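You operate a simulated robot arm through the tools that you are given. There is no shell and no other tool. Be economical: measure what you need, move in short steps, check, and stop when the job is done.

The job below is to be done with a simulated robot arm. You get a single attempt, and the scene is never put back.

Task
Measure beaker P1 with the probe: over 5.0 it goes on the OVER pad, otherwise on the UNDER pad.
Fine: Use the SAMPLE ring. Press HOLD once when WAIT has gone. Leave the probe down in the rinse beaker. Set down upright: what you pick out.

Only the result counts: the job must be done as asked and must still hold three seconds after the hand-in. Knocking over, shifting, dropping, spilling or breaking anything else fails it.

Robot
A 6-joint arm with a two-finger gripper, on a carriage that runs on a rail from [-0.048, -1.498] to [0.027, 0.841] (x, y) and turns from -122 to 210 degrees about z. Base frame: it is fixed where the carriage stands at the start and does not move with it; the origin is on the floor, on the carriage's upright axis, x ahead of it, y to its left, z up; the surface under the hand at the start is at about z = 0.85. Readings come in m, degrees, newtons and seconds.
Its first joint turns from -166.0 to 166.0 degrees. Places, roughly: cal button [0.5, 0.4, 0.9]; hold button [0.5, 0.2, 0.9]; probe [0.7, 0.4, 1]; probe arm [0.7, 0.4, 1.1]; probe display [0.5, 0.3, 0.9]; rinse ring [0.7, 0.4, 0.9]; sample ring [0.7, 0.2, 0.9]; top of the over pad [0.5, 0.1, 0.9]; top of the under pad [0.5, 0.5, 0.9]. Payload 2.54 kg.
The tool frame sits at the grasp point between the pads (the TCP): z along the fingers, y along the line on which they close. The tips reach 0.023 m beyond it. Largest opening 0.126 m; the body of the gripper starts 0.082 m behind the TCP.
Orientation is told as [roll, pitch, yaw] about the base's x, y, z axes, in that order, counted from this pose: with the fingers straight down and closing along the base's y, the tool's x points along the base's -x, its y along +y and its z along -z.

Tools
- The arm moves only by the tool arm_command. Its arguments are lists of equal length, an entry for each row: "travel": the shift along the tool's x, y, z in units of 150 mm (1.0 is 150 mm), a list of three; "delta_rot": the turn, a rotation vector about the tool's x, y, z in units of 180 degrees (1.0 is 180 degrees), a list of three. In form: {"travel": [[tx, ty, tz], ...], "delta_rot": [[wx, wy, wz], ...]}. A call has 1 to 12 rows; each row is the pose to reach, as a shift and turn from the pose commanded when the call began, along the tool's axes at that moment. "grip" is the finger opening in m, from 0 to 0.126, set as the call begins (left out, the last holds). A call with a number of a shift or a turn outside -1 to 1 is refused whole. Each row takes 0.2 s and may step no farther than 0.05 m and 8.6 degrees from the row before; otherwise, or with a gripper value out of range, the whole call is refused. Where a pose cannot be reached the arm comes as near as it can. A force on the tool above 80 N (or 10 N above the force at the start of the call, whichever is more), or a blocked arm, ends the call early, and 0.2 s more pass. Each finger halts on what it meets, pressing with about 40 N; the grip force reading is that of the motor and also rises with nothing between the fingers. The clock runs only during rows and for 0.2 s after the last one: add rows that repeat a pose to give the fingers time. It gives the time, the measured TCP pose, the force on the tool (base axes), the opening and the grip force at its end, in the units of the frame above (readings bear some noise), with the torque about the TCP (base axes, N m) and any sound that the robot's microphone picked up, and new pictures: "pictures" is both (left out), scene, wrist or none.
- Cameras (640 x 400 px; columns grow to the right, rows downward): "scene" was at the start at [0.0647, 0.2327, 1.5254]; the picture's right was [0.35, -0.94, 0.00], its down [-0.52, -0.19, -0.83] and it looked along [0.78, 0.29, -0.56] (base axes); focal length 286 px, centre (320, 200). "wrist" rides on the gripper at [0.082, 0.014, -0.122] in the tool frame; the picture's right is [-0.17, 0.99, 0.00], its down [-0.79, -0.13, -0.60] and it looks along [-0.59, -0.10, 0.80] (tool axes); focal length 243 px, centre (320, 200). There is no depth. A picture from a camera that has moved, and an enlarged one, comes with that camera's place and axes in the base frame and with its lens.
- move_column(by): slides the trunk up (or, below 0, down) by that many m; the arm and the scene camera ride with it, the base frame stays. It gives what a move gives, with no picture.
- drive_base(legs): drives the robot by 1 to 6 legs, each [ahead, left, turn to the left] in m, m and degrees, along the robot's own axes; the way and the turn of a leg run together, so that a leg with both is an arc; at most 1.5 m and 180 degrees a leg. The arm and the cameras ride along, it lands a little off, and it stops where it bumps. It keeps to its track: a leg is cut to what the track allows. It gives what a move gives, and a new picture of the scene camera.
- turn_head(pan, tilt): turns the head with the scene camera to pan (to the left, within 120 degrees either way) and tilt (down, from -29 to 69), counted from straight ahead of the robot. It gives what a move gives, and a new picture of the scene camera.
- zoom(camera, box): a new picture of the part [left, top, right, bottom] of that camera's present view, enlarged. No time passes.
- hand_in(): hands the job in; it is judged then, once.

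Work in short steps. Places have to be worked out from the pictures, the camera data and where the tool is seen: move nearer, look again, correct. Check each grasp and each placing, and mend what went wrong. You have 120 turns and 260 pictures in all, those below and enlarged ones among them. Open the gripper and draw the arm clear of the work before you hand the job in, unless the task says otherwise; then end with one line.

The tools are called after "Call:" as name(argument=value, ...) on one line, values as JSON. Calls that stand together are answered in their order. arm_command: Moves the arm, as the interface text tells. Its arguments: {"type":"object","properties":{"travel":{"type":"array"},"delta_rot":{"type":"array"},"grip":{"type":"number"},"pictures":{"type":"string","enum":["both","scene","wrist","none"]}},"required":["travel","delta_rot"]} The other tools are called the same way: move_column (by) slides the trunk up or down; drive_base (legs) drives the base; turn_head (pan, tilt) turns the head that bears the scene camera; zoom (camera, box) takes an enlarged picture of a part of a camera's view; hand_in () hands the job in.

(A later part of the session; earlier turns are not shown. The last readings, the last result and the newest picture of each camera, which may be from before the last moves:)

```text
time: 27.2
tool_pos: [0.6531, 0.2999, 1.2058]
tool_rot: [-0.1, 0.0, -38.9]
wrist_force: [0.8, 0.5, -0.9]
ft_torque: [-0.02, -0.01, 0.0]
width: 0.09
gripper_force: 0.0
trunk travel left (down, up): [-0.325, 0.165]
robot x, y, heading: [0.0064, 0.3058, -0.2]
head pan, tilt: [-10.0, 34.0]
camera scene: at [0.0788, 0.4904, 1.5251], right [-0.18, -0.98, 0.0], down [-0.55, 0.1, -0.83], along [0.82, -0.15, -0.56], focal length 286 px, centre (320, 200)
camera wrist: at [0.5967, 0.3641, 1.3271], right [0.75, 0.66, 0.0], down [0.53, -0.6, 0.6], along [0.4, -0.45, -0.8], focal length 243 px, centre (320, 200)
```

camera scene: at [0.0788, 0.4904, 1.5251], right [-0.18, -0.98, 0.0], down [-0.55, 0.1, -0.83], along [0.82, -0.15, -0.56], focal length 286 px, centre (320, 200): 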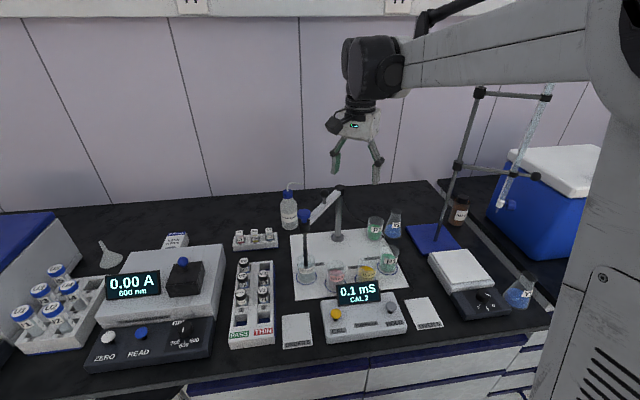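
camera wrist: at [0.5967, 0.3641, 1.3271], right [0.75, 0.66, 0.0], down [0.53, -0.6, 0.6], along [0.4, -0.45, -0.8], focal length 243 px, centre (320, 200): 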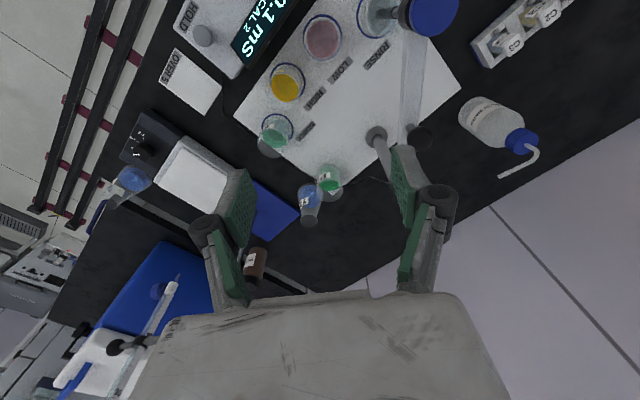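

The knob shows at about (0.655, 0.425). I'll move over it at the same height.

Call:
arm_command(travel=[[0.132, 0.163, 0], [0.264, 0.327, 0], [0.395, 0.49, 0], [0.527, 0.653, 0]], delta_rot=[[0, 0, 0], [0, 0, 0], [0, 0, 0], [0, 0, 0]])

Call:
zoom(camera="scene", box=[240, 130, 400, 290])

```text
time: 28.2
tool_pos: [0.6523, 0.4275, 1.2075]
tool_rot: [-0.1, 0.0, -38.9]
wrist_force: [-0.5, 0.3, -0.1]
ft_torque: [0.0, -0.02, 0.01]
width: 0.0901
gripper_force: 0.1
trunk travel left (down, up): [-0.325, 0.165]
robot x, y, heading: [0.0118, 0.3032, -0.2]
head pan, tilt: [-10.0, 34.0]
camera scene: at [0.0789, 0.4905, 1.5251], right [-0.18, -0.98, 0.0], down [-0.55, 0.1, -0.83], along [0.82, -0.15, -0.56], focal length 286 px, centre (320, 200)
camera wrist: at [0.5969, 0.491, 1.3271], right [0.75, 0.66, 0.0], down [0.53, -0.6, 0.6], along [0.4, -0.45, -0.8], focal length 243 px, centre (320, 200)
```

scene: 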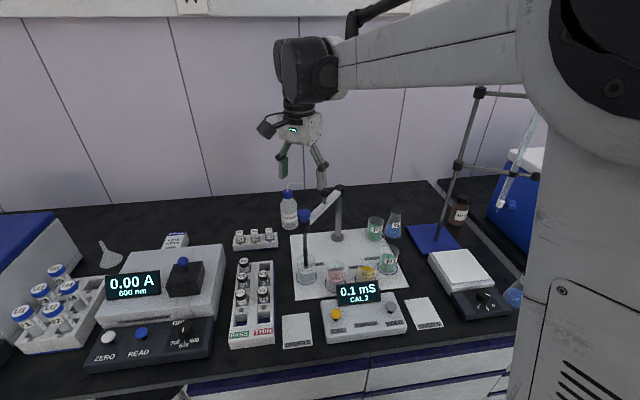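
wrist: 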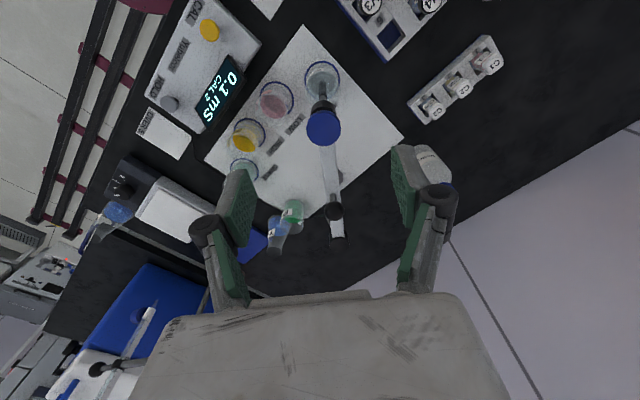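

```text
2.50 times, centred on (320, 210) of scene
camera zoom: at [0.0789, 0.4905, 1.5251], right [-0.18, -0.98, 0.0], down [-0.55, 0.1, -0.83], along [0.82, -0.15, -0.56], focal length 716 px, centre (320, 175)
```

zoom: 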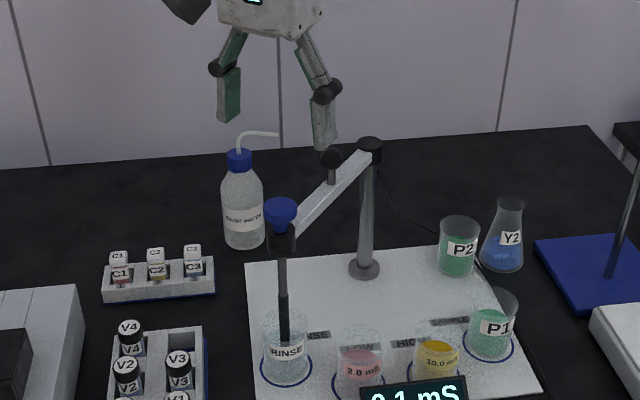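

The gripper is aligned with the bar and the knob spans about z 1.072–1.10. I'll descend to TCP z 1.098, keeping the tips above the collar.

Call:
arm_command(travel=[[0, 0.013, 0.2], [0, 0.013, 0.4], [0, 0.013, 0.6], [0, 0.013, 0.73]], delta_rot=[[0, 0, 0], [0, 0, 0], [0, 0, 0], [0, 0, 0]])

Call:
zoom(camera="scene", box=[260, 170, 380, 270])

Call:
zoom(camera="wrist", box=[220, 80, 440, 280])

```text
time: 29.2
tool_pos: [0.6555, 0.4272, 1.0968]
tool_rot: [-0.1, 0.0, -39.0]
wrist_force: [-0.3, 0.3, 0.0]
ft_torque: [-0.01, -0.01, -0.02]
width: 0.0897
gripper_force: 0.0
trunk travel left (down, up): [-0.325, 0.165]
robot x, y, heading: [0.0109, 0.3044, -0.1]
head pan, tilt: [-10.0, 34.0]
camera scene: at [0.0789, 0.4904, 1.5251], right [-0.18, -0.98, 0.0], down [-0.55, 0.1, -0.83], along [0.82, -0.15, -0.56], focal length 286 px, centre (320, 200)
camera wrist: at [0.5995, 0.4901, 1.2179], right [0.75, 0.66, 0.0], down [0.53, -0.6, 0.6], along [0.4, -0.45, -0.8], focal length 243 px, centre (320, 200)
```

scene: 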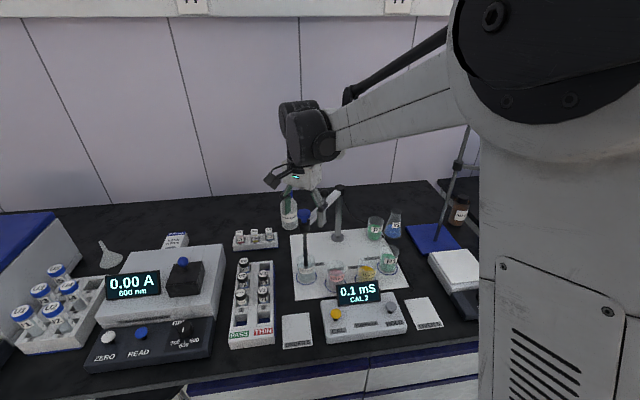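
wrist: 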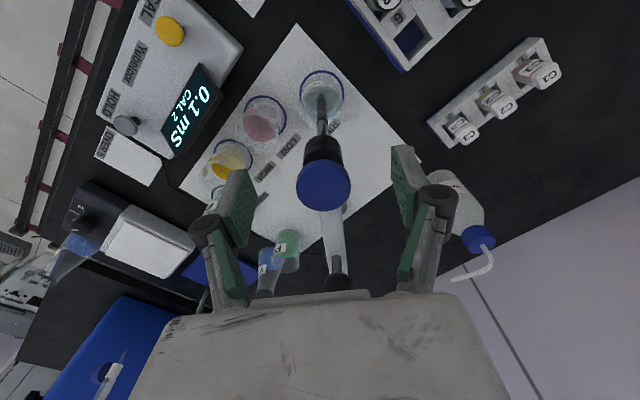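

```text
4.00 times, centred on (320, 220) of scene
camera zoom: at [0.0789, 0.4904, 1.5251], right [-0.18, -0.98, 0.0], down [-0.55, 0.1, -0.83], along [0.82, -0.15, -0.56], focal length 1145 px, centre (320, 120)
```

zoom: 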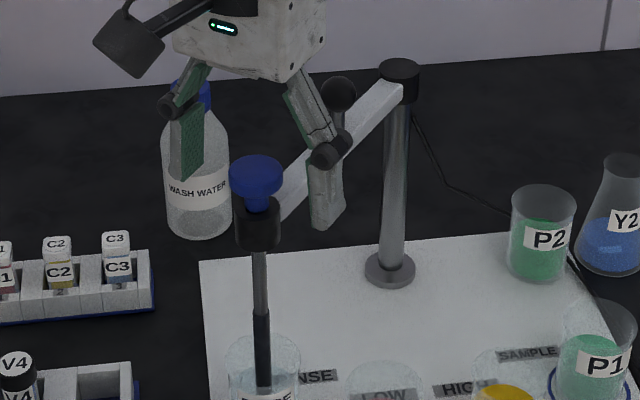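

```text
2.00 times, centred on (330, 180) of wrist
camera zoom: at [0.5995, 0.4901, 1.2179], right [0.75, 0.66, 0.0], down [0.53, -0.6, 0.6], along [0.4, -0.45, -0.8], focal length 485 px, centre (300, 240)
```

zoom: 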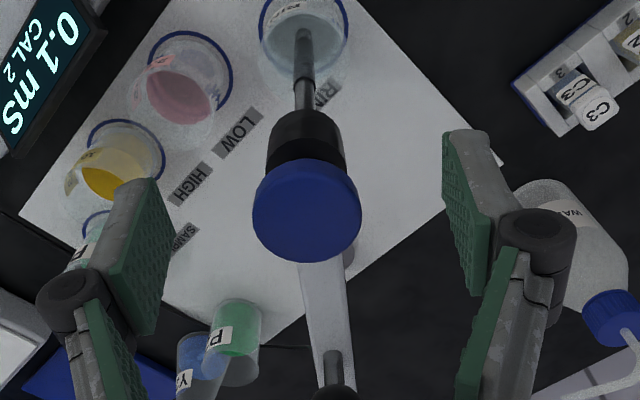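

The knob is about 33 mm wide, wider than the collar, and centred within 2 mm. I'll drop 5 mm more and close on it.

Call:
arm_command(travel=[[0, 0.01, 0.034], [0, 0.01, 0.034]], delta_rot=[[0, 0, 0], [0, 0, 0]], pictures="none")

Call:
arm_command(travel=[[0, 0, 0], [0, 0, 0], [0, 0, 0], [0, 0, 0], [0, 0, 0]], delta_rot=[[0, 0, 0], [0, 0, 0], [0, 0, 0], [0, 0, 0], [0, 0, 0]], grip=0.02, pictures="wrist")

```text
time: 29.8
tool_pos: [0.655, 0.4291, 1.0928]
tool_rot: [-0.1, -0.1, -39.0]
wrist_force: [1.2, 0.1, -0.4]
ft_torque: [0.02, 0.01, 0.02]
width: 0.0897
gripper_force: 0.0
trunk travel left (down, up): [-0.325, 0.165]
robot x, y, heading: [0.0098, 0.3069, -0.2]
head pan, tilt: [-10.0, 34.0]
```

```text
time: 31.0
tool_pos: [0.6541, 0.4296, 1.0914]
tool_rot: [0.0, 0.0, -38.9]
wrist_force: [-0.9, 0.1, -1.1]
ft_torque: [-0.01, -0.05, 0.02]
width: 0.0312
gripper_force: 45.6
trunk travel left (down, up): [-0.325, 0.165]
robot x, y, heading: [0.0095, 0.3069, 0.0]
head pan, tilt: [-10.0, 34.0]
camera wrist: at [0.6002, 0.4921, 1.213], right [0.75, 0.66, 0.0], down [0.53, -0.6, 0.6], along [0.4, -0.45, -0.8], focal length 243 px, centre (320, 200)
```

wrist: 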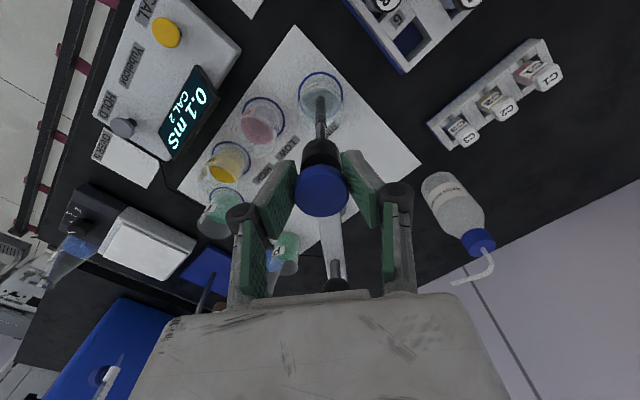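

Knob gripped (0.031 m). I'll lift 2.5 cm first to see how the probe moves.

Call:
arm_command(travel=[[0, 0, -0.06], [0, 0, -0.12], [0, 0, -0.17]], delta_rot=[[0, 0, 0], [0, 0, 0], [0, 0, 0]], pictures="none")

Call:
zoom(camera="scene", box=[260, 170, 400, 310])

```text
time: 31.8
tool_pos: [0.6547, 0.4286, 1.1166]
tool_rot: [-0.1, 0.0, -39.0]
wrist_force: [1.7, -0.2, -0.9]
ft_torque: [-0.02, -0.1, 0.15]
width: 0.0312
gripper_force: 44.9
trunk travel left (down, up): [-0.325, 0.165]
robot x, y, heading: [0.009, 0.3044, -0.1]
head pan, tilt: [-10.0, 34.0]
```

```text
2.86 times, centred on (330, 240) of scene
camera zoom: at [0.0791, 0.4904, 1.5251], right [-0.18, -0.98, 0.0], down [-0.55, 0.1, -0.83], along [0.82, -0.15, -0.56], focal length 818 px, centre (291, 86)
```

zoom: 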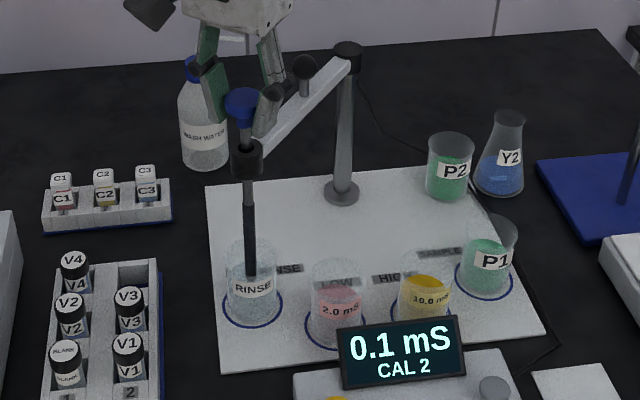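

The probe slides up through the collar. I'll continue another 6 cm and check the tip.

Call:
arm_command(travel=[[0, 0, -0.1], [0, 0, -0.2], [0, 0, -0.3], [0, 0, -0.4]], delta_rot=[[0, 0, 0], [0, 0, 0], [0, 0, 0], [0, 0, 0]], pictures="none")

Call:
zoom(camera="scene", box=[260, 170, 400, 310])

```text
time: 32.8
tool_pos: [0.6587, 0.4315, 1.1728]
tool_rot: [-0.2, 0.1, -38.9]
wrist_force: [-1.9, 1.2, -68.3]
ft_torque: [0.21, 0.28, 0.13]
width: 0.0324
gripper_force: 44.8
trunk travel left (down, up): [-0.325, 0.165]
robot x, y, heading: [0.0087, 0.3083, -0.0]
head pan, tilt: [-10.0, 34.0]
```

```text
2.86 times, centred on (330, 240) of scene
camera zoom: at [0.083, 0.4919, 1.5236], right [-0.17, -0.98, 0.0], down [-0.55, 0.1, -0.83], along [0.81, -0.15, -0.56], focal length 818 px, centre (291, 86)
```

zoom: 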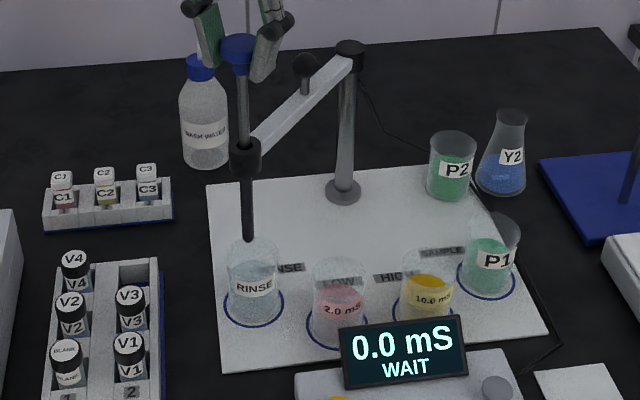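

The probe reached its upper stop (68 N), with the tip just above the rim and the display showing "0.0 WAIT". I'll ease down 3 mm to relieve it, then swing the first 26° of the arc about the post.

Call:
arm_command(travel=[[0, 0, 0.025], [-0.0088, -0.154, 0.025], [-0.035, -0.307, 0.025], [-0.078, -0.455, 0.025], [-0.138, -0.597, 0.025]], delta_rot=[[0, 0, 0], [0, 0, -0.036], [0, 0, -0.072], [0, 0, -0.108], [0, 0, -0.144]], pictures="scene")

Call:
zoom(camera="scene", box=[260, 170, 420, 310])

```text
time: 34.0
tool_pos: [0.614, 0.3486, 1.1732]
tool_rot: [-0.1, 0.1, -13.1]
wrist_force: [-33.8, 8.0, -49.6]
ft_torque: [0.09, 0.83, -0.08]
width: 0.0324
gripper_force: 45.4
trunk travel left (down, up): [-0.325, 0.165]
robot x, y, heading: [0.0106, 0.3035, 0.2]
head pan, tilt: [-10.0, 34.0]
camera scene: at [0.0784, 0.4914, 1.5248], right [-0.18, -0.98, 0.0], down [-0.55, 0.1, -0.83], along [0.82, -0.15, -0.56], focal length 286 px, centre (320, 200)
```

scene: 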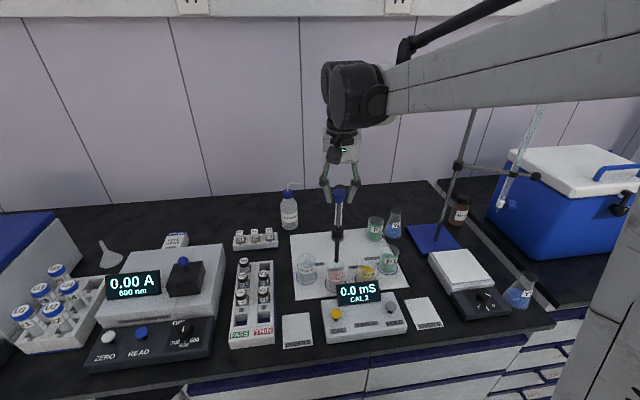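

```text
2.86 times, centred on (340, 240) of scene
camera zoom: at [0.0784, 0.4914, 1.5248], right [-0.18, -0.98, 0.0], down [-0.55, 0.1, -0.83], along [0.82, -0.15, -0.56], focal length 818 px, centre (263, 86)
```

zoom: 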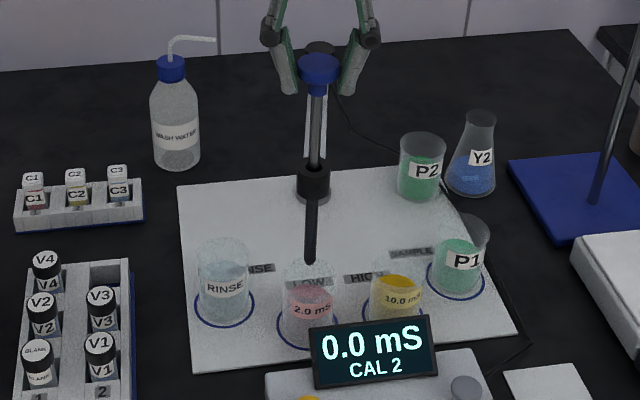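

The swing works. The force shows I'm about 4 mm too far in and still pulling up against the stop, so I'll correct both and swing the next 26°.

Call:
arm_command(travel=[[0.027, 0, 0.027], [0.022, -0.155, 0.027], [0.0, -0.309, 0.027], [-0.04, -0.458, 0.027], [-0.096, -0.602, 0.027]], delta_rot=[[0, 0, 0], [0, 0, -0.036], [0, 0, -0.072], [0, 0, -0.108], [0, 0, -0.144]], pictures="none")

Call:
zoom(camera="scene", box=[260, 170, 420, 310])

```text
time: 35.2
tool_pos: [0.6109, 0.256, 1.168]
tool_rot: [-0.1, 0.0, 13.1]
wrist_force: [27.0, 3.8, 0.8]
ft_torque: [0.16, -0.83, -0.25]
width: 0.0325
gripper_force: 44.7
trunk travel left (down, up): [-0.325, 0.165]
robot x, y, heading: [0.0115, 0.302, -0.3]
head pan, tilt: [-10.0, 34.0]
```

```text
2.86 times, centred on (340, 240) of scene
camera zoom: at [0.0815, 0.491, 1.5249], right [-0.18, -0.98, 0.0], down [-0.55, 0.1, -0.83], along [0.82, -0.15, -0.56], focal length 818 px, centre (263, 86)
```

zoom: 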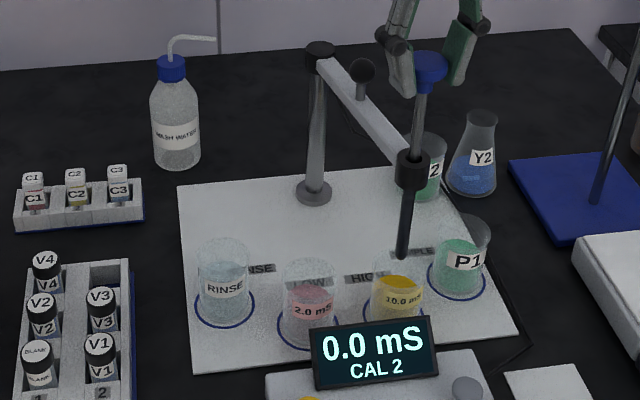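

The pull is now inward by about 3 mm and the vertical load is gone. I'll correct that and swing the last 25° to the SAMPLE ring.

Call:
arm_command(travel=[[-0.02, 0, 0], [-0.028, -0.149, 0], [-0.053, -0.296, 0], [-0.094, -0.44, 0], [-0.15, -0.578, 0]], delta_rot=[[0, 0, 0], [0, 0, -0.0353], [0, 0, -0.0706], [0, 0, -0.1058], [0, 0, -0.141]], pictures="wrist")

Call:
zoom(camera="scene", box=[300, 170, 460, 310])

Call:
zoom(camera="wrist", box=[240, 40, 420, 200])

```text
time: 36.4
tool_pos: [0.6491, 0.1734, 1.1695]
tool_rot: [-0.1, 0.1, 38.0]
wrist_force: [-14.4, -15.6, -0.3]
ft_torque: [-0.28, 0.68, -0.51]
width: 0.0321
gripper_force: 44.9
trunk travel left (down, up): [-0.325, 0.165]
robot x, y, heading: [0.0091, 0.3011, -0.4]
head pan, tilt: [-10.0, 34.0]
camera wrist: at [0.5746, 0.1338, 1.2911], right [-0.48, 0.88, 0.0], down [0.7, 0.38, 0.6], along [0.52, 0.28, -0.8], focal length 243 px, centre (320, 200)
```

wrist: 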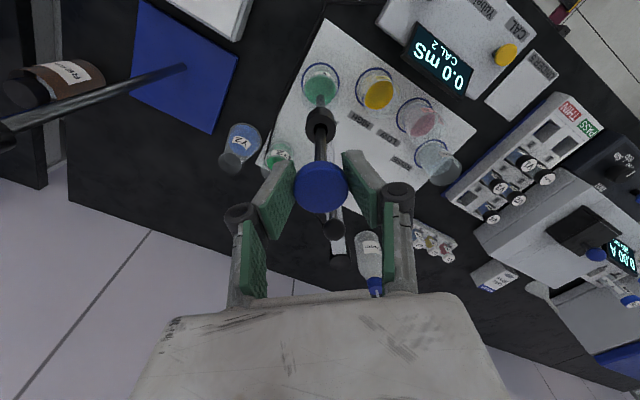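

```text
2.86 times, centred on (380, 240) of scene
camera zoom: at [0.0775, 0.4889, 1.5253], right [-0.18, -0.98, 0.0], down [-0.55, 0.1, -0.83], along [0.82, -0.15, -0.56], focal length 818 px, centre (149, 86)
```

zoom: 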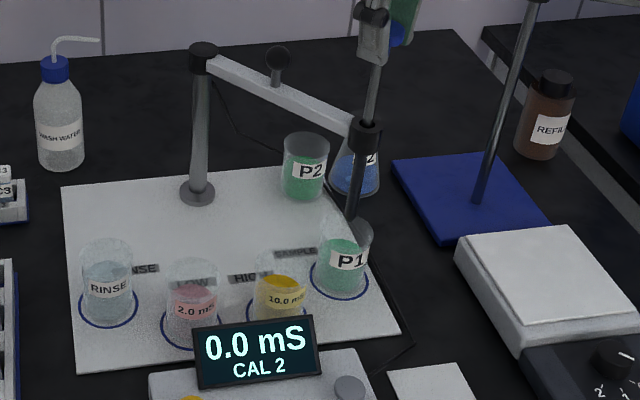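

```text
2.50 times, centred on (330, 120) of wrist
camera zoom: at [0.5746, 0.1338, 1.2911], right [-0.48, 0.88, 0.0], down [0.7, 0.38, 0.6], along [0.52, 0.28, -0.8], focal length 606 px, centre (295, 400)
```

zoom: 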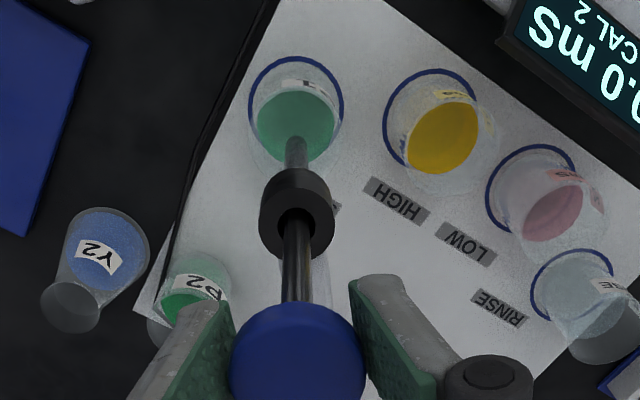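

The probe is over P1 (tip near (0.646, 0.172), within the beaker mouth by about 1 cm). I'll relieve 2 mm outward and lower it to its former depth.

Call:
arm_command(travel=[[0.01, 0, 0.02], [0.013, 0, 0.12], [0.013, 0, 0.22], [0.013, 0, 0.32], [0.013, 0, 0.42], [0.013, 0, 0.5]], delta_rot=[[0, 0, 0], [0, 0, 0], [0, 0, 0], [0, 0, 0], [0, 0, 0], [0, 0, 0]], pictures="wrist")

Call:
zoom(camera="scene", box=[300, 170, 460, 310])

```text
time: 37.8
tool_pos: [0.648, 0.1734, 1.0957]
tool_rot: [0.0, 0.0, 38.1]
wrist_force: [-20.4, -14.8, -1.5]
ft_torque: [-0.34, 0.68, 0.2]
width: 0.0321
gripper_force: 44.7
trunk travel left (down, up): [-0.325, 0.165]
robot x, y, heading: [0.0116, 0.3079, 0.0]
head pan, tilt: [-10.0, 34.0]
camera wrist: at [0.5745, 0.1341, 1.216], right [-0.48, 0.88, 0.0], down [0.7, 0.38, 0.6], along [0.52, 0.29, -0.8], focal length 243 px, centre (320, 200)
```

wrist: 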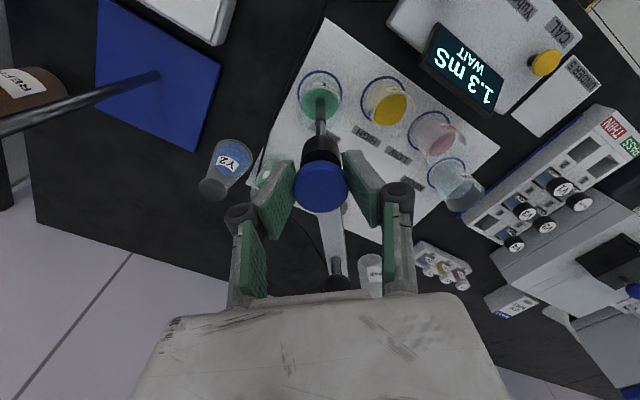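

```text
2.86 times, centred on (380, 240) of scene
camera zoom: at [0.077, 0.489, 1.5253], right [-0.18, -0.98, 0.0], down [-0.55, 0.1, -0.83], along [0.82, -0.15, -0.56], focal length 818 px, centre (149, 86)
```

zoom: 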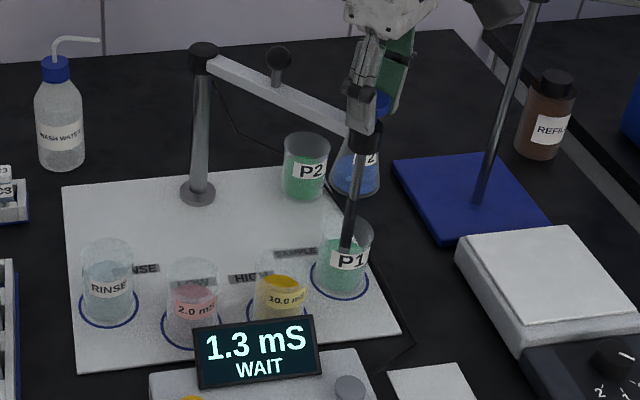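

The probe is in P1 and the reading is rising (WAIT). I'll lower the last few millimetres to its rest depth, relieving the outward pull by 2 mm.

Call:
arm_command(travel=[[0.013, 0, 0.012], [0.016, 0, 0.025]], delta_rot=[[0, 0, 0], [0, 0, 0]], pictures="none")

Call:
arm_command(travel=[[0, 0, 0], [0, 0, 0], [0, 0, 0]], delta_rot=[[0, 0, 0], [0, 0, 0], [0, 0, 0]], grip=0.09, pictures="none")

Call:
zoom(camera="scene", box=[300, 170, 460, 310])

```text
time: 38.4
tool_pos: [0.6451, 0.175, 1.0927]
tool_rot: [-0.1, -0.1, 38.4]
wrist_force: [1.8, 0.1, 25.7]
ft_torque: [0.05, -0.14, 0.09]
width: 0.0312
gripper_force: 45.3
trunk travel left (down, up): [-0.325, 0.165]
robot x, y, heading: [0.0084, 0.3074, -0.1]
head pan, tilt: [-10.0, 34.0]
```

```text
time: 39.2
tool_pos: [0.6454, 0.1744, 1.0911]
tool_rot: [0.0, 0.1, 38.2]
wrist_force: [-1.0, 0.3, -0.2]
ft_torque: [0.01, 0.03, -0.01]
width: 0.0899
gripper_force: 0.1
trunk travel left (down, up): [-0.325, 0.165]
robot x, y, heading: [0.0073, 0.3045, -0.2]
head pan, tilt: [-10.0, 34.0]
```

```text
2.86 times, centred on (380, 240) of scene
camera zoom: at [0.079, 0.4904, 1.525], right [-0.18, -0.98, 0.0], down [-0.55, 0.1, -0.83], along [0.82, -0.15, -0.56], focal length 818 px, centre (149, 86)
```

zoom: 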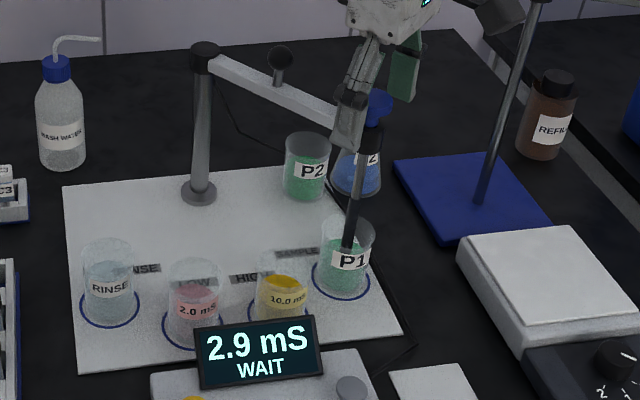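

The probe rests on its lower stop in P1 and the reading climbs (2.9, WAIT). I'll rise clear of the knob and look for HOLD.

Call:
arm_command(travel=[[0, 0, -0.2], [0, 0, -0.45], [0, 0, -0.7], [0, 0, -0.87]], delta_rot=[[0, 0, 0], [0, 0, 0], [0, 0, 0], [0, 0, 0]], pictures="none")

Call:
arm_command(travel=[[0.24, -0.2, 0], [0.48, -0.4, 0], [0.58, -0.6, 0]], delta_rot=[[0, 0, 0], [0, 0, 0], [0, 0, 0]], grip=0.0)

```text
time: 40.2
tool_pos: [0.646, 0.1749, 1.2222]
tool_rot: [0.0, 0.1, 38.2]
wrist_force: [-0.2, -0.4, 0.1]
ft_torque: [0.0, 0.0, 0.03]
width: 0.0902
gripper_force: 0.1
trunk travel left (down, up): [-0.325, 0.165]
robot x, y, heading: [0.0107, 0.3029, -0.1]
head pan, tilt: [-10.0, 34.0]
```

```text
time: 41.0
tool_pos: [0.6322, 0.0477, 1.2221]
tool_rot: [0.0, 0.0, 38.2]
wrist_force: [0.2, 0.3, 0.2]
ft_torque: [0.03, 0.0, -0.05]
width: 0.0001
gripper_force: 28.4
trunk travel left (down, up): [-0.325, 0.165]
robot x, y, heading: [0.0086, 0.3019, 0.1]
head pan, tilt: [-10.0, 34.0]
camera scene: at [0.0785, 0.4903, 1.5251], right [-0.18, -0.98, 0.0], down [-0.55, 0.1, -0.83], along [0.82, -0.15, -0.56], focal length 286 px, centre (320, 200)
camera wrist: at [0.5604, 0.0082, 1.3429], right [-0.48, 0.88, 0.0], down [0.7, 0.39, 0.6], along [0.52, 0.29, -0.8], focal length 243 px, centre (320, 200)
```

scene: 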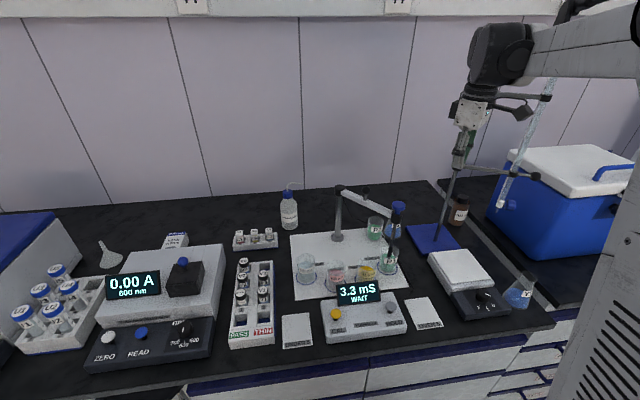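
wrist: 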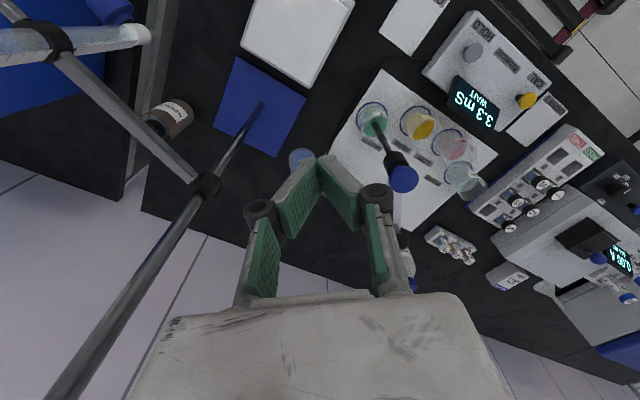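

Reading is 3.3 and still WAIT. HOLD is at about (0.487, 0.238), so I'll move over it.

Call:
arm_command(travel=[[0, 0.25, 0], [0, 0.5, 0], [0, 0.75, 0], [-0.02, 1.0, 0]], delta_rot=[[0, 0, 0], [0, 0, 0], [0, 0, 0], [0, 0, 0]], pictures="none")

Call:
arm_command(travel=[[0, 0.2, 0], [0, 0.4, 0], [0, 0.593, 0.1], [0, 0.593, 0.4], [0, 0.593, 0.7], [0, 0.593, 0.9]], delta_rot=[[0, 0, 0], [0, 0, 0], [0, 0, 0], [0, 0, 0], [0, 0, 0], [0, 0, 0]])

Call:
zoom(camera="scene", box=[310, 200, 470, 360])

```text
time: 42.0
tool_pos: [0.5423, 0.1666, 1.2243]
tool_rot: [0.0, 0.1, 38.2]
wrist_force: [-0.2, 0.0, -0.3]
ft_torque: [0.01, 0.01, 0.01]
width: 0.0
gripper_force: 28.9
trunk travel left (down, up): [-0.325, 0.165]
robot x, y, heading: [0.0112, 0.3021, -0.1]
head pan, tilt: [-10.0, 34.0]
```

```text
time: 43.4
tool_pos: [0.4871, 0.2381, 1.0861]
tool_rot: [0.0, 0.1, 38.2]
wrist_force: [0.2, 0.4, -1.1]
ft_torque: [-0.01, -0.02, 0.02]
width: 0.0
gripper_force: 28.5
trunk travel left (down, up): [-0.325, 0.165]
robot x, y, heading: [0.0116, 0.3045, -0.2]
head pan, tilt: [-10.0, 34.0]
camera scene: at [0.0789, 0.4904, 1.5251], right [-0.18, -0.98, 0.0], down [-0.55, 0.1, -0.83], along [0.82, -0.15, -0.56], focal length 286 px, centre (320, 200)
camera wrist: at [0.4144, 0.1987, 1.2065], right [-0.48, 0.88, 0.0], down [0.7, 0.39, 0.6], along [0.52, 0.29, -0.8], focal length 243 px, centre (320, 200)
```

scene: 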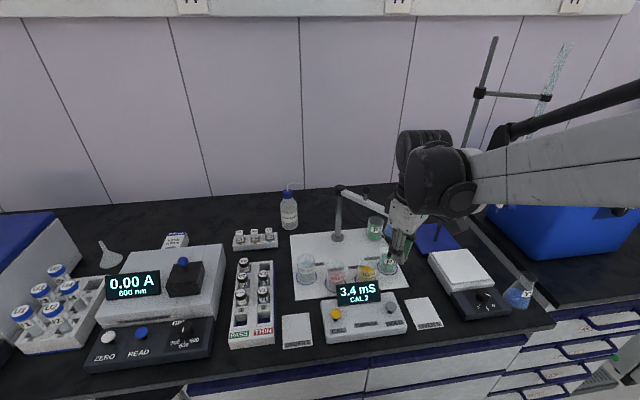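
wrist: 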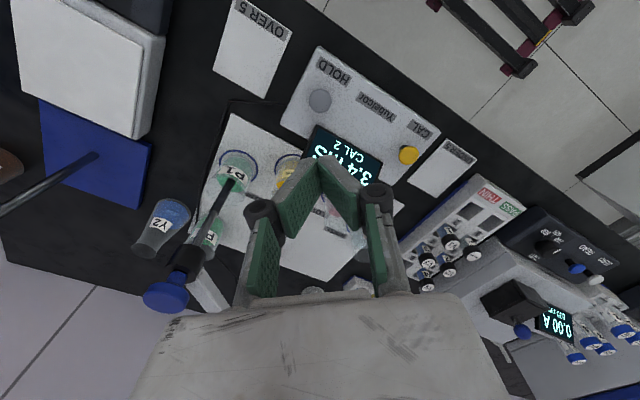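

```text
2.50 times, centred on (390, 280) of scene
camera zoom: at [0.0789, 0.4904, 1.5251], right [-0.18, -0.98, 0.0], down [-0.55, 0.1, -0.83], along [0.82, -0.15, -0.56], focal length 716 px, centre (145, 0)
```

zoom: 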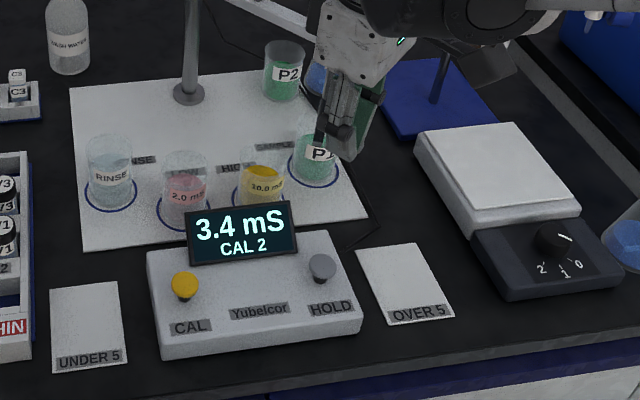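

WAIT has gone: steady 3.4 mS with a two-point calibration. HOLD is right at (0.483, 0.237), top near z 0.91, so I'll come down just above it.

Call:
arm_command(travel=[[0.01, 0.01, 0.25], [0.02, 0.016, 0.5], [0.02, 0.016, 0.72], [0.02, 0.016, 0.85]], delta_rot=[[0, 0, 0], [0, 0, 0], [0, 0, 0], [0, 0, 0]])

Call:
zoom(camera="scene", box=[330, 240, 450, 350])

```text
time: 44.4
tool_pos: [0.4844, 0.2414, 0.9584]
tool_rot: [0.0, 0.0, 38.2]
wrist_force: [-0.2, 0.2, 0.4]
ft_torque: [-0.03, 0.01, 0.04]
width: 0.0
gripper_force: 27.6
trunk travel left (down, up): [-0.325, 0.165]
robot x, y, heading: [0.0102, 0.304, -0.1]
head pan, tilt: [-10.0, 34.0]
camera scene: at [0.0789, 0.4904, 1.5251], right [-0.18, -0.98, 0.0], down [-0.55, 0.1, -0.83], along [0.82, -0.15, -0.56], focal length 286 px, centre (320, 200)
camera wrist: at [0.4111, 0.2018, 1.0789], right [-0.48, 0.88, 0.0], down [0.7, 0.39, 0.6], along [0.52, 0.29, -0.8], focal length 243 px, centre (320, 200)
```

scene: 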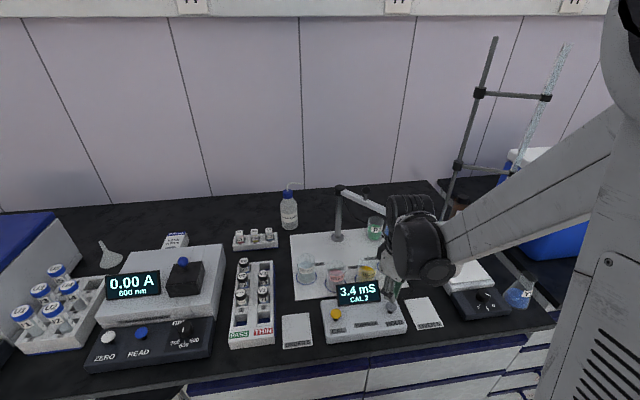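
wrist: 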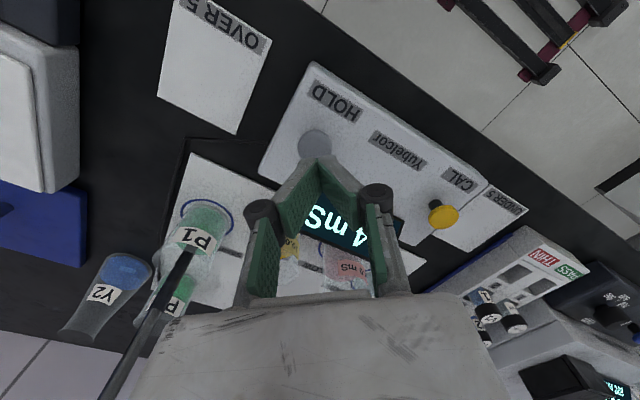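

```text
3.64 times, centred on (390, 295) of scene
camera zoom: at [0.0789, 0.4904, 1.5251], right [-0.18, -0.98, 0.0], down [-0.55, 0.1, -0.83], along [0.82, -0.15, -0.56], focal length 1041 px, centre (66, -146)
```

zoom: 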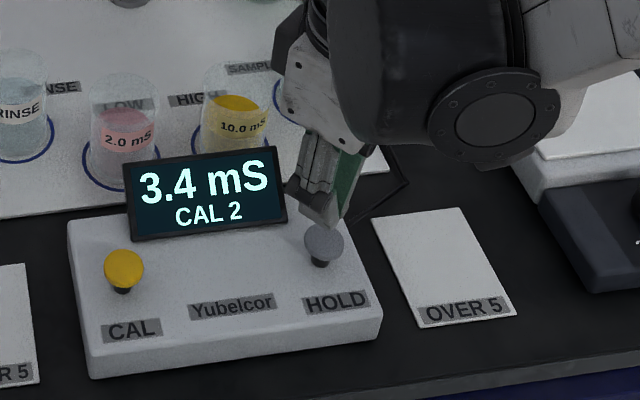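

The fingertip is about 6 mm off the button centre. I'll shift and press down slowly to just about contact.

Call:
arm_command(travel=[[0.041, -0.01, 0.05], [0.041, -0.01, 0.11], [0.041, -0.01, 0.15], [0.041, -0.01, 0.17]], delta_rot=[[0, 0, 0], [0, 0, 0], [0, 0, 0], [0, 0, 0]])

Call:
zoom(camera="scene", box=[330, 240, 450, 350])

```text
time: 45.4
tool_pos: [0.479, 0.2351, 0.9326]
tool_rot: [0.1, 0.1, 38.1]
wrist_force: [0.2, 0.5, -0.6]
ft_torque: [0.01, 0.03, -0.03]
width: 0.0001
gripper_force: 28.4
trunk travel left (down, up): [-0.325, 0.165]
robot x, y, heading: [0.0079, 0.3049, -0.3]
head pan, tilt: [-10.0, 34.0]
camera scene: at [0.0789, 0.4904, 1.5251], right [-0.18, -0.98, 0.0], down [-0.55, 0.1, -0.83], along [0.82, -0.15, -0.56], focal length 286 px, centre (320, 200)
camera wrist: at [0.4065, 0.1947, 1.0546], right [-0.48, 0.88, 0.0], down [0.7, 0.39, 0.6], along [0.52, 0.29, -0.8], focal length 243 px, centre (320, 200)
```

scene: 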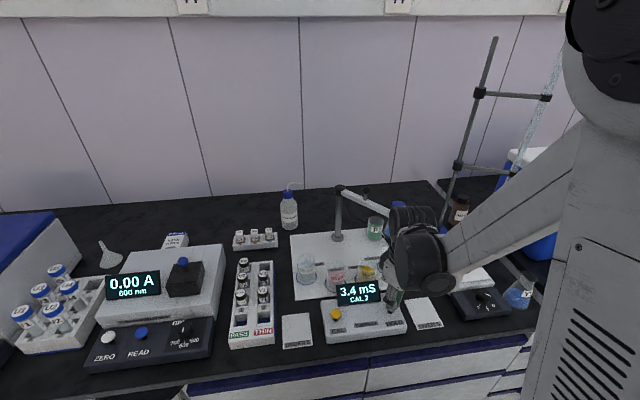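
wrist: 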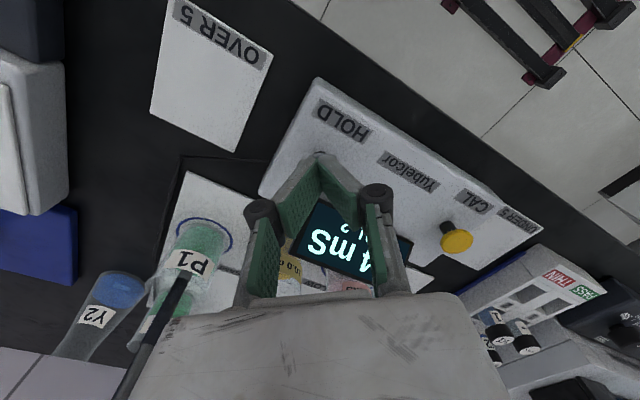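

```text
3.64 times, centred on (390, 295) of scene
camera zoom: at [0.0789, 0.4904, 1.5251], right [-0.18, -0.98, 0.0], down [-0.55, 0.1, -0.83], along [0.82, -0.15, -0.56], focal length 1041 px, centre (66, -146)
```

zoom: 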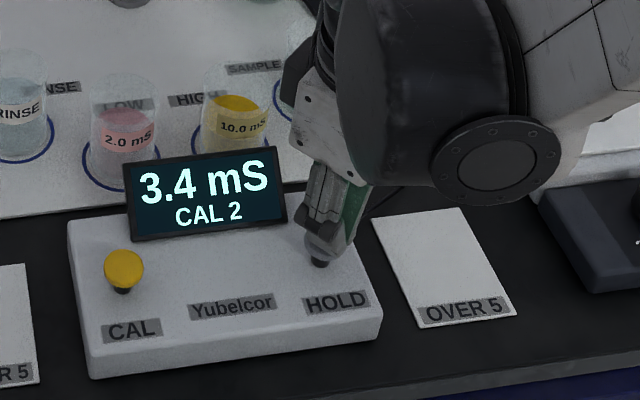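

The tip sits right over the button with no contact yet. I'll press a few millimetres.

Call:
arm_command(travel=[[0, 0, 0.014], [0, 0, 0.028], [0, 0, 0.04]], delta_rot=[[0, 0, 0], [0, 0, 0], [0, 0, 0]], pictures="none")

Call:
zoom(camera="scene", box=[330, 240, 450, 350])

```text
time: 46.2
tool_pos: [0.4793, 0.2348, 0.9282]
tool_rot: [0.1, 0.1, 38.1]
wrist_force: [0.5, 0.3, 0.9]
ft_torque: [0.02, 0.01, 0.02]
width: 0.0059
gripper_force: 28.1
trunk travel left (down, up): [-0.325, 0.165]
robot x, y, heading: [0.0106, 0.3026, 0.2]
head pan, tilt: [-10.0, 34.0]
```

```text
3.64 times, centred on (390, 295) of scene
camera zoom: at [0.0788, 0.4905, 1.5251], right [-0.18, -0.98, 0.0], down [-0.55, 0.1, -0.83], along [0.82, -0.15, -0.56], focal length 1041 px, centre (66, -146)
```

zoom: 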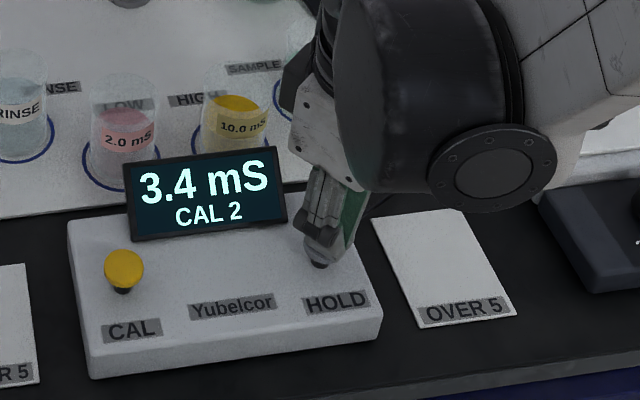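

The domed button is slightly wedging the fingers apart. I'll lift 1 cm and shift half a finger so that one fingertip presses its centre.

Call:
arm_command(travel=[[0, 0, -0.067], [0, 0.037, -0.067], [0, 0.037, -0.067]], delta_rot=[[0, 0, 0], [0, 0, 0], [0, 0, 0]], pictures="wrist")

Call:
zoom(camera="scene", box=[330, 240, 450, 350])

Call:
zoom(camera="wrist", box=[260, 100, 400, 220])

```text
time: 47.0
tool_pos: [0.4769, 0.2392, 0.9379]
tool_rot: [0.0, 0.2, 38.1]
wrist_force: [0.0, 0.4, -0.1]
ft_torque: [0.01, 0.0, -0.02]
width: 0.0002
gripper_force: 28.4
trunk travel left (down, up): [-0.325, 0.165]
robot x, y, heading: [0.0107, 0.3029, -0.4]
head pan, tilt: [-10.0, 34.0]
camera wrist: at [0.4036, 0.1993, 1.0589], right [-0.48, 0.88, 0.0], down [0.7, 0.39, 0.6], along [0.52, 0.29, -0.8], focal length 243 px, centre (320, 200)
```

wrist: 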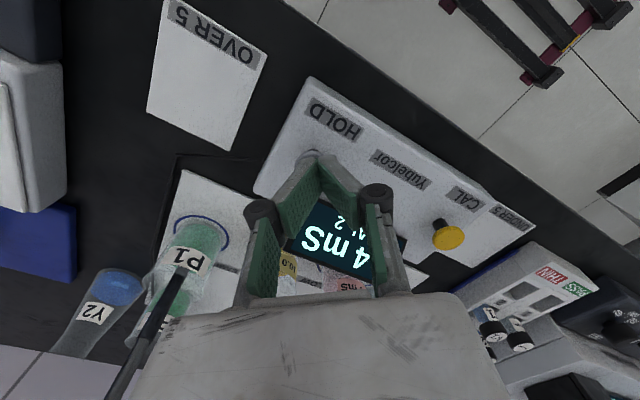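

```text
3.64 times, centred on (390, 295) of scene
camera zoom: at [0.0788, 0.4905, 1.5251], right [-0.18, -0.98, 0.0], down [-0.55, 0.1, -0.83], along [0.82, -0.15, -0.56], focal length 1041 px, centre (66, -146)
```

zoom: 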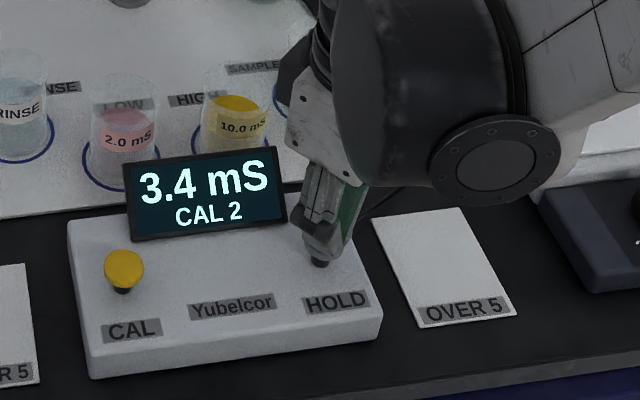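

```text
3.33 times, centred on (330, 160) of wrist
camera zoom: at [0.4036, 0.1993, 1.0589], right [-0.48, 0.88, 0.0], down [0.7, 0.39, 0.6], along [0.52, 0.29, -0.8], focal length 809 px, centre (287, 333)
```

zoom: 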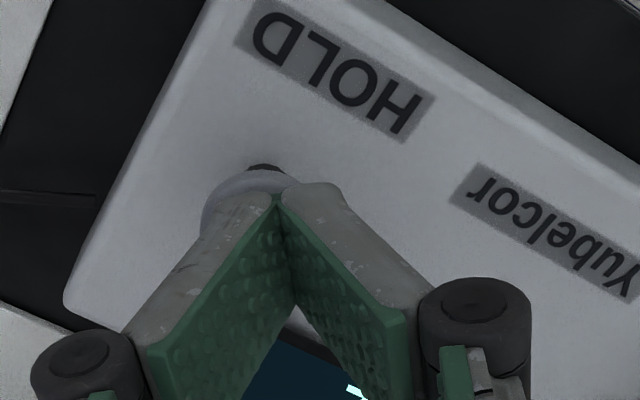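

The left finger is now over the button. I'll press down in small steps.

Call:
arm_command(travel=[[0, 0, 0.03], [0, 0, 0.06], [0, 0, 0.08]], delta_rot=[[0, 0, 0], [0, 0, 0], [0, 0, 0]], pictures="none")

Call:
zoom(camera="scene", box=[330, 240, 450, 350])

```text
time: 47.8
tool_pos: [0.4767, 0.2379, 0.9264]
tool_rot: [0.0, 0.0, 38.2]
wrist_force: [-0.2, 1.4, 1.7]
ft_torque: [0.06, -0.01, -0.02]
width: 0.0058
gripper_force: 28.2
trunk travel left (down, up): [-0.325, 0.165]
robot x, y, heading: [0.0087, 0.3046, 0.1]
head pan, tilt: [-10.0, 34.0]
```

```text
3.64 times, centred on (390, 295) of scene
camera zoom: at [0.0788, 0.4905, 1.5251], right [-0.18, -0.98, 0.0], down [-0.55, 0.1, -0.83], along [0.82, -0.15, -0.56], focal length 1041 px, centre (66, -146)
```

zoom: 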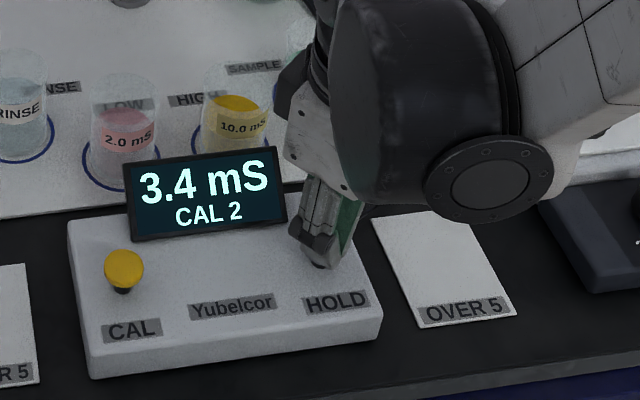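

Light contact (about 1.7 N) but no change on the display. I'll press another 4 mm.

Call:
arm_command(travel=[[0, 0, 0.013], [0, 0, 0.027]], delta_rot=[[0, 0, 0], [0, 0, 0]], pictures="wrist")

Call:
zoom(camera="scene", box=[330, 240, 450, 350])

Call:
zoom(camera="wrist", box=[260, 100, 400, 220])

```text
time: 48.4
tool_pos: [0.4768, 0.2383, 0.9219]
tool_rot: [0.0, 0.0, 38.2]
wrist_force: [1.1, 0.1, 2.3]
ft_torque: [0.02, -0.03, 0.0]
width: 0.0062
gripper_force: 28.5
trunk travel left (down, up): [-0.325, 0.165]
robot x, y, heading: [0.0096, 0.303, -0.2]
head pan, tilt: [-10.0, 34.0]
heard: click
camera wrist: at [0.4034, 0.1987, 1.0429], right [-0.48, 0.88, 0.0], down [0.7, 0.39, 0.6], along [0.52, 0.29, -0.8], focal length 243 px, centre (320, 200)
```

wrist: 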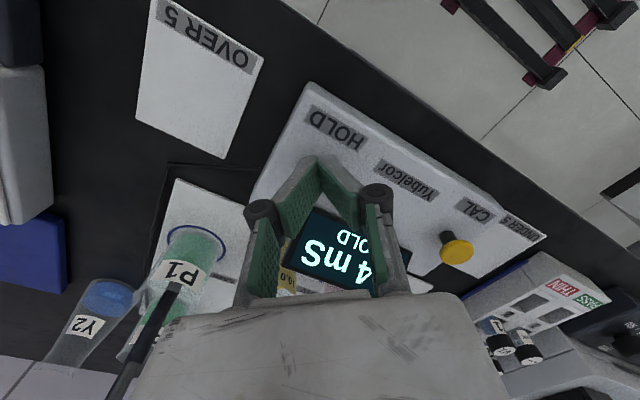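

```text
3.64 times, centred on (390, 295) of scene
camera zoom: at [0.0788, 0.4904, 1.5251], right [-0.18, -0.98, 0.0], down [-0.55, 0.1, -0.83], along [0.82, -0.15, -0.56], focal length 1041 px, centre (66, -146)
```

zoom: 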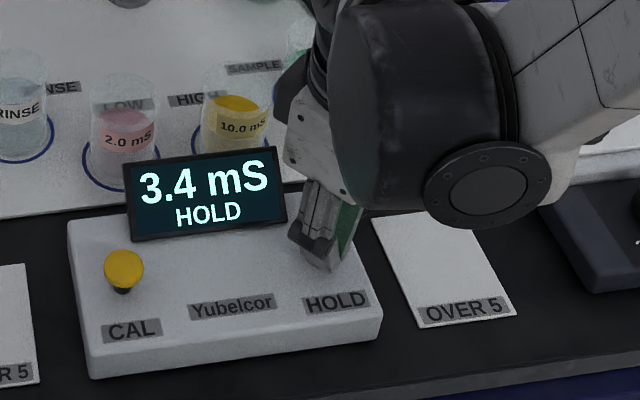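

```text
3.33 times, centred on (330, 160) of wrist
camera zoom: at [0.4034, 0.1987, 1.0429], right [-0.48, 0.88, 0.0], down [0.7, 0.39, 0.6], along [0.52, 0.29, -0.8], focal length 809 px, centre (287, 333)
```

zoom: 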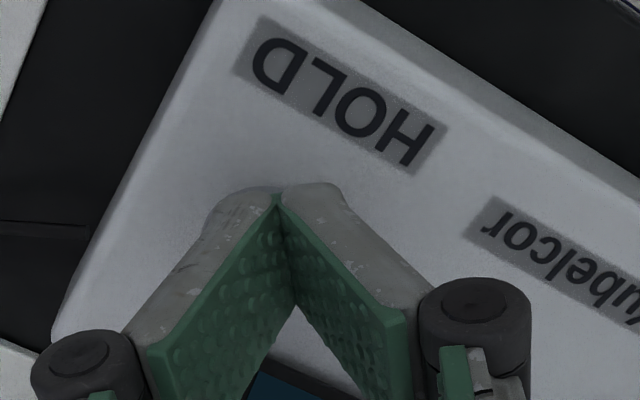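

HOLD registered at 3.4 mS, so P1 goes on UNDER. I'll rise straight up, opening the fingers once clear, and head back to the probe knob.

Call:
arm_command(travel=[[0, 0, -0.2], [0, 0, -0.45], [0, 0, -0.72], [0, 0, -1.0]], delta_rot=[[0, 0, 0], [0, 0, 0], [0, 0, 0], [0, 0, 0]], pictures="none")

Call:
arm_command(travel=[[0, 0, -0.3], [0, 0, -0.6], [0, 0, -0.95], [-0.1, -0.2, -0.95], [-0.2, -0.4, -0.95]], delta_rot=[[0, 0, 0], [0, 0, 0], [0, 0, 0], [0, 0, 0], [0, 0, 0]], grip=0.09)

Call:
zoom(camera="scene", box=[300, 170, 460, 350])

```text
time: 49.4
tool_pos: [0.4758, 0.2388, 1.0701]
tool_rot: [0.0, 0.1, 38.2]
wrist_force: [0.1, 0.6, -0.1]
ft_torque: [-0.02, 0.05, -0.05]
width: 0.0002
gripper_force: 28.5
trunk travel left (down, up): [-0.325, 0.165]
robot x, y, heading: [0.0114, 0.3028, -0.3]
head pan, tilt: [-10.0, 34.0]
```

```text
refused: row 3 steps farther than a row can; nothing moved
```

```text
2.22 times, centred on (380, 260) of scene
camera zoom: at [0.0791, 0.4904, 1.5251], right [-0.18, -0.98, 0.0], down [-0.55, 0.1, -0.83], along [0.82, -0.15, -0.56], focal length 636 px, centre (187, 67)
```

zoom: 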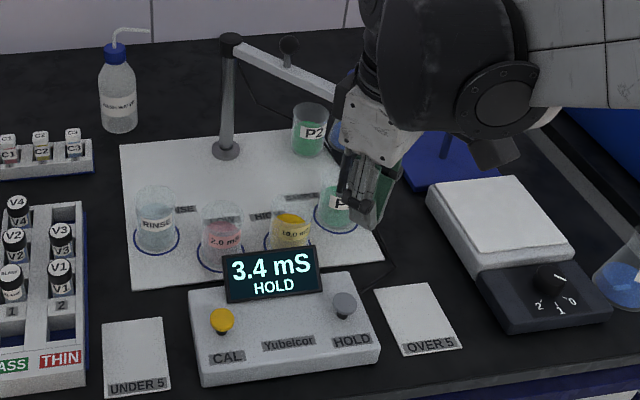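

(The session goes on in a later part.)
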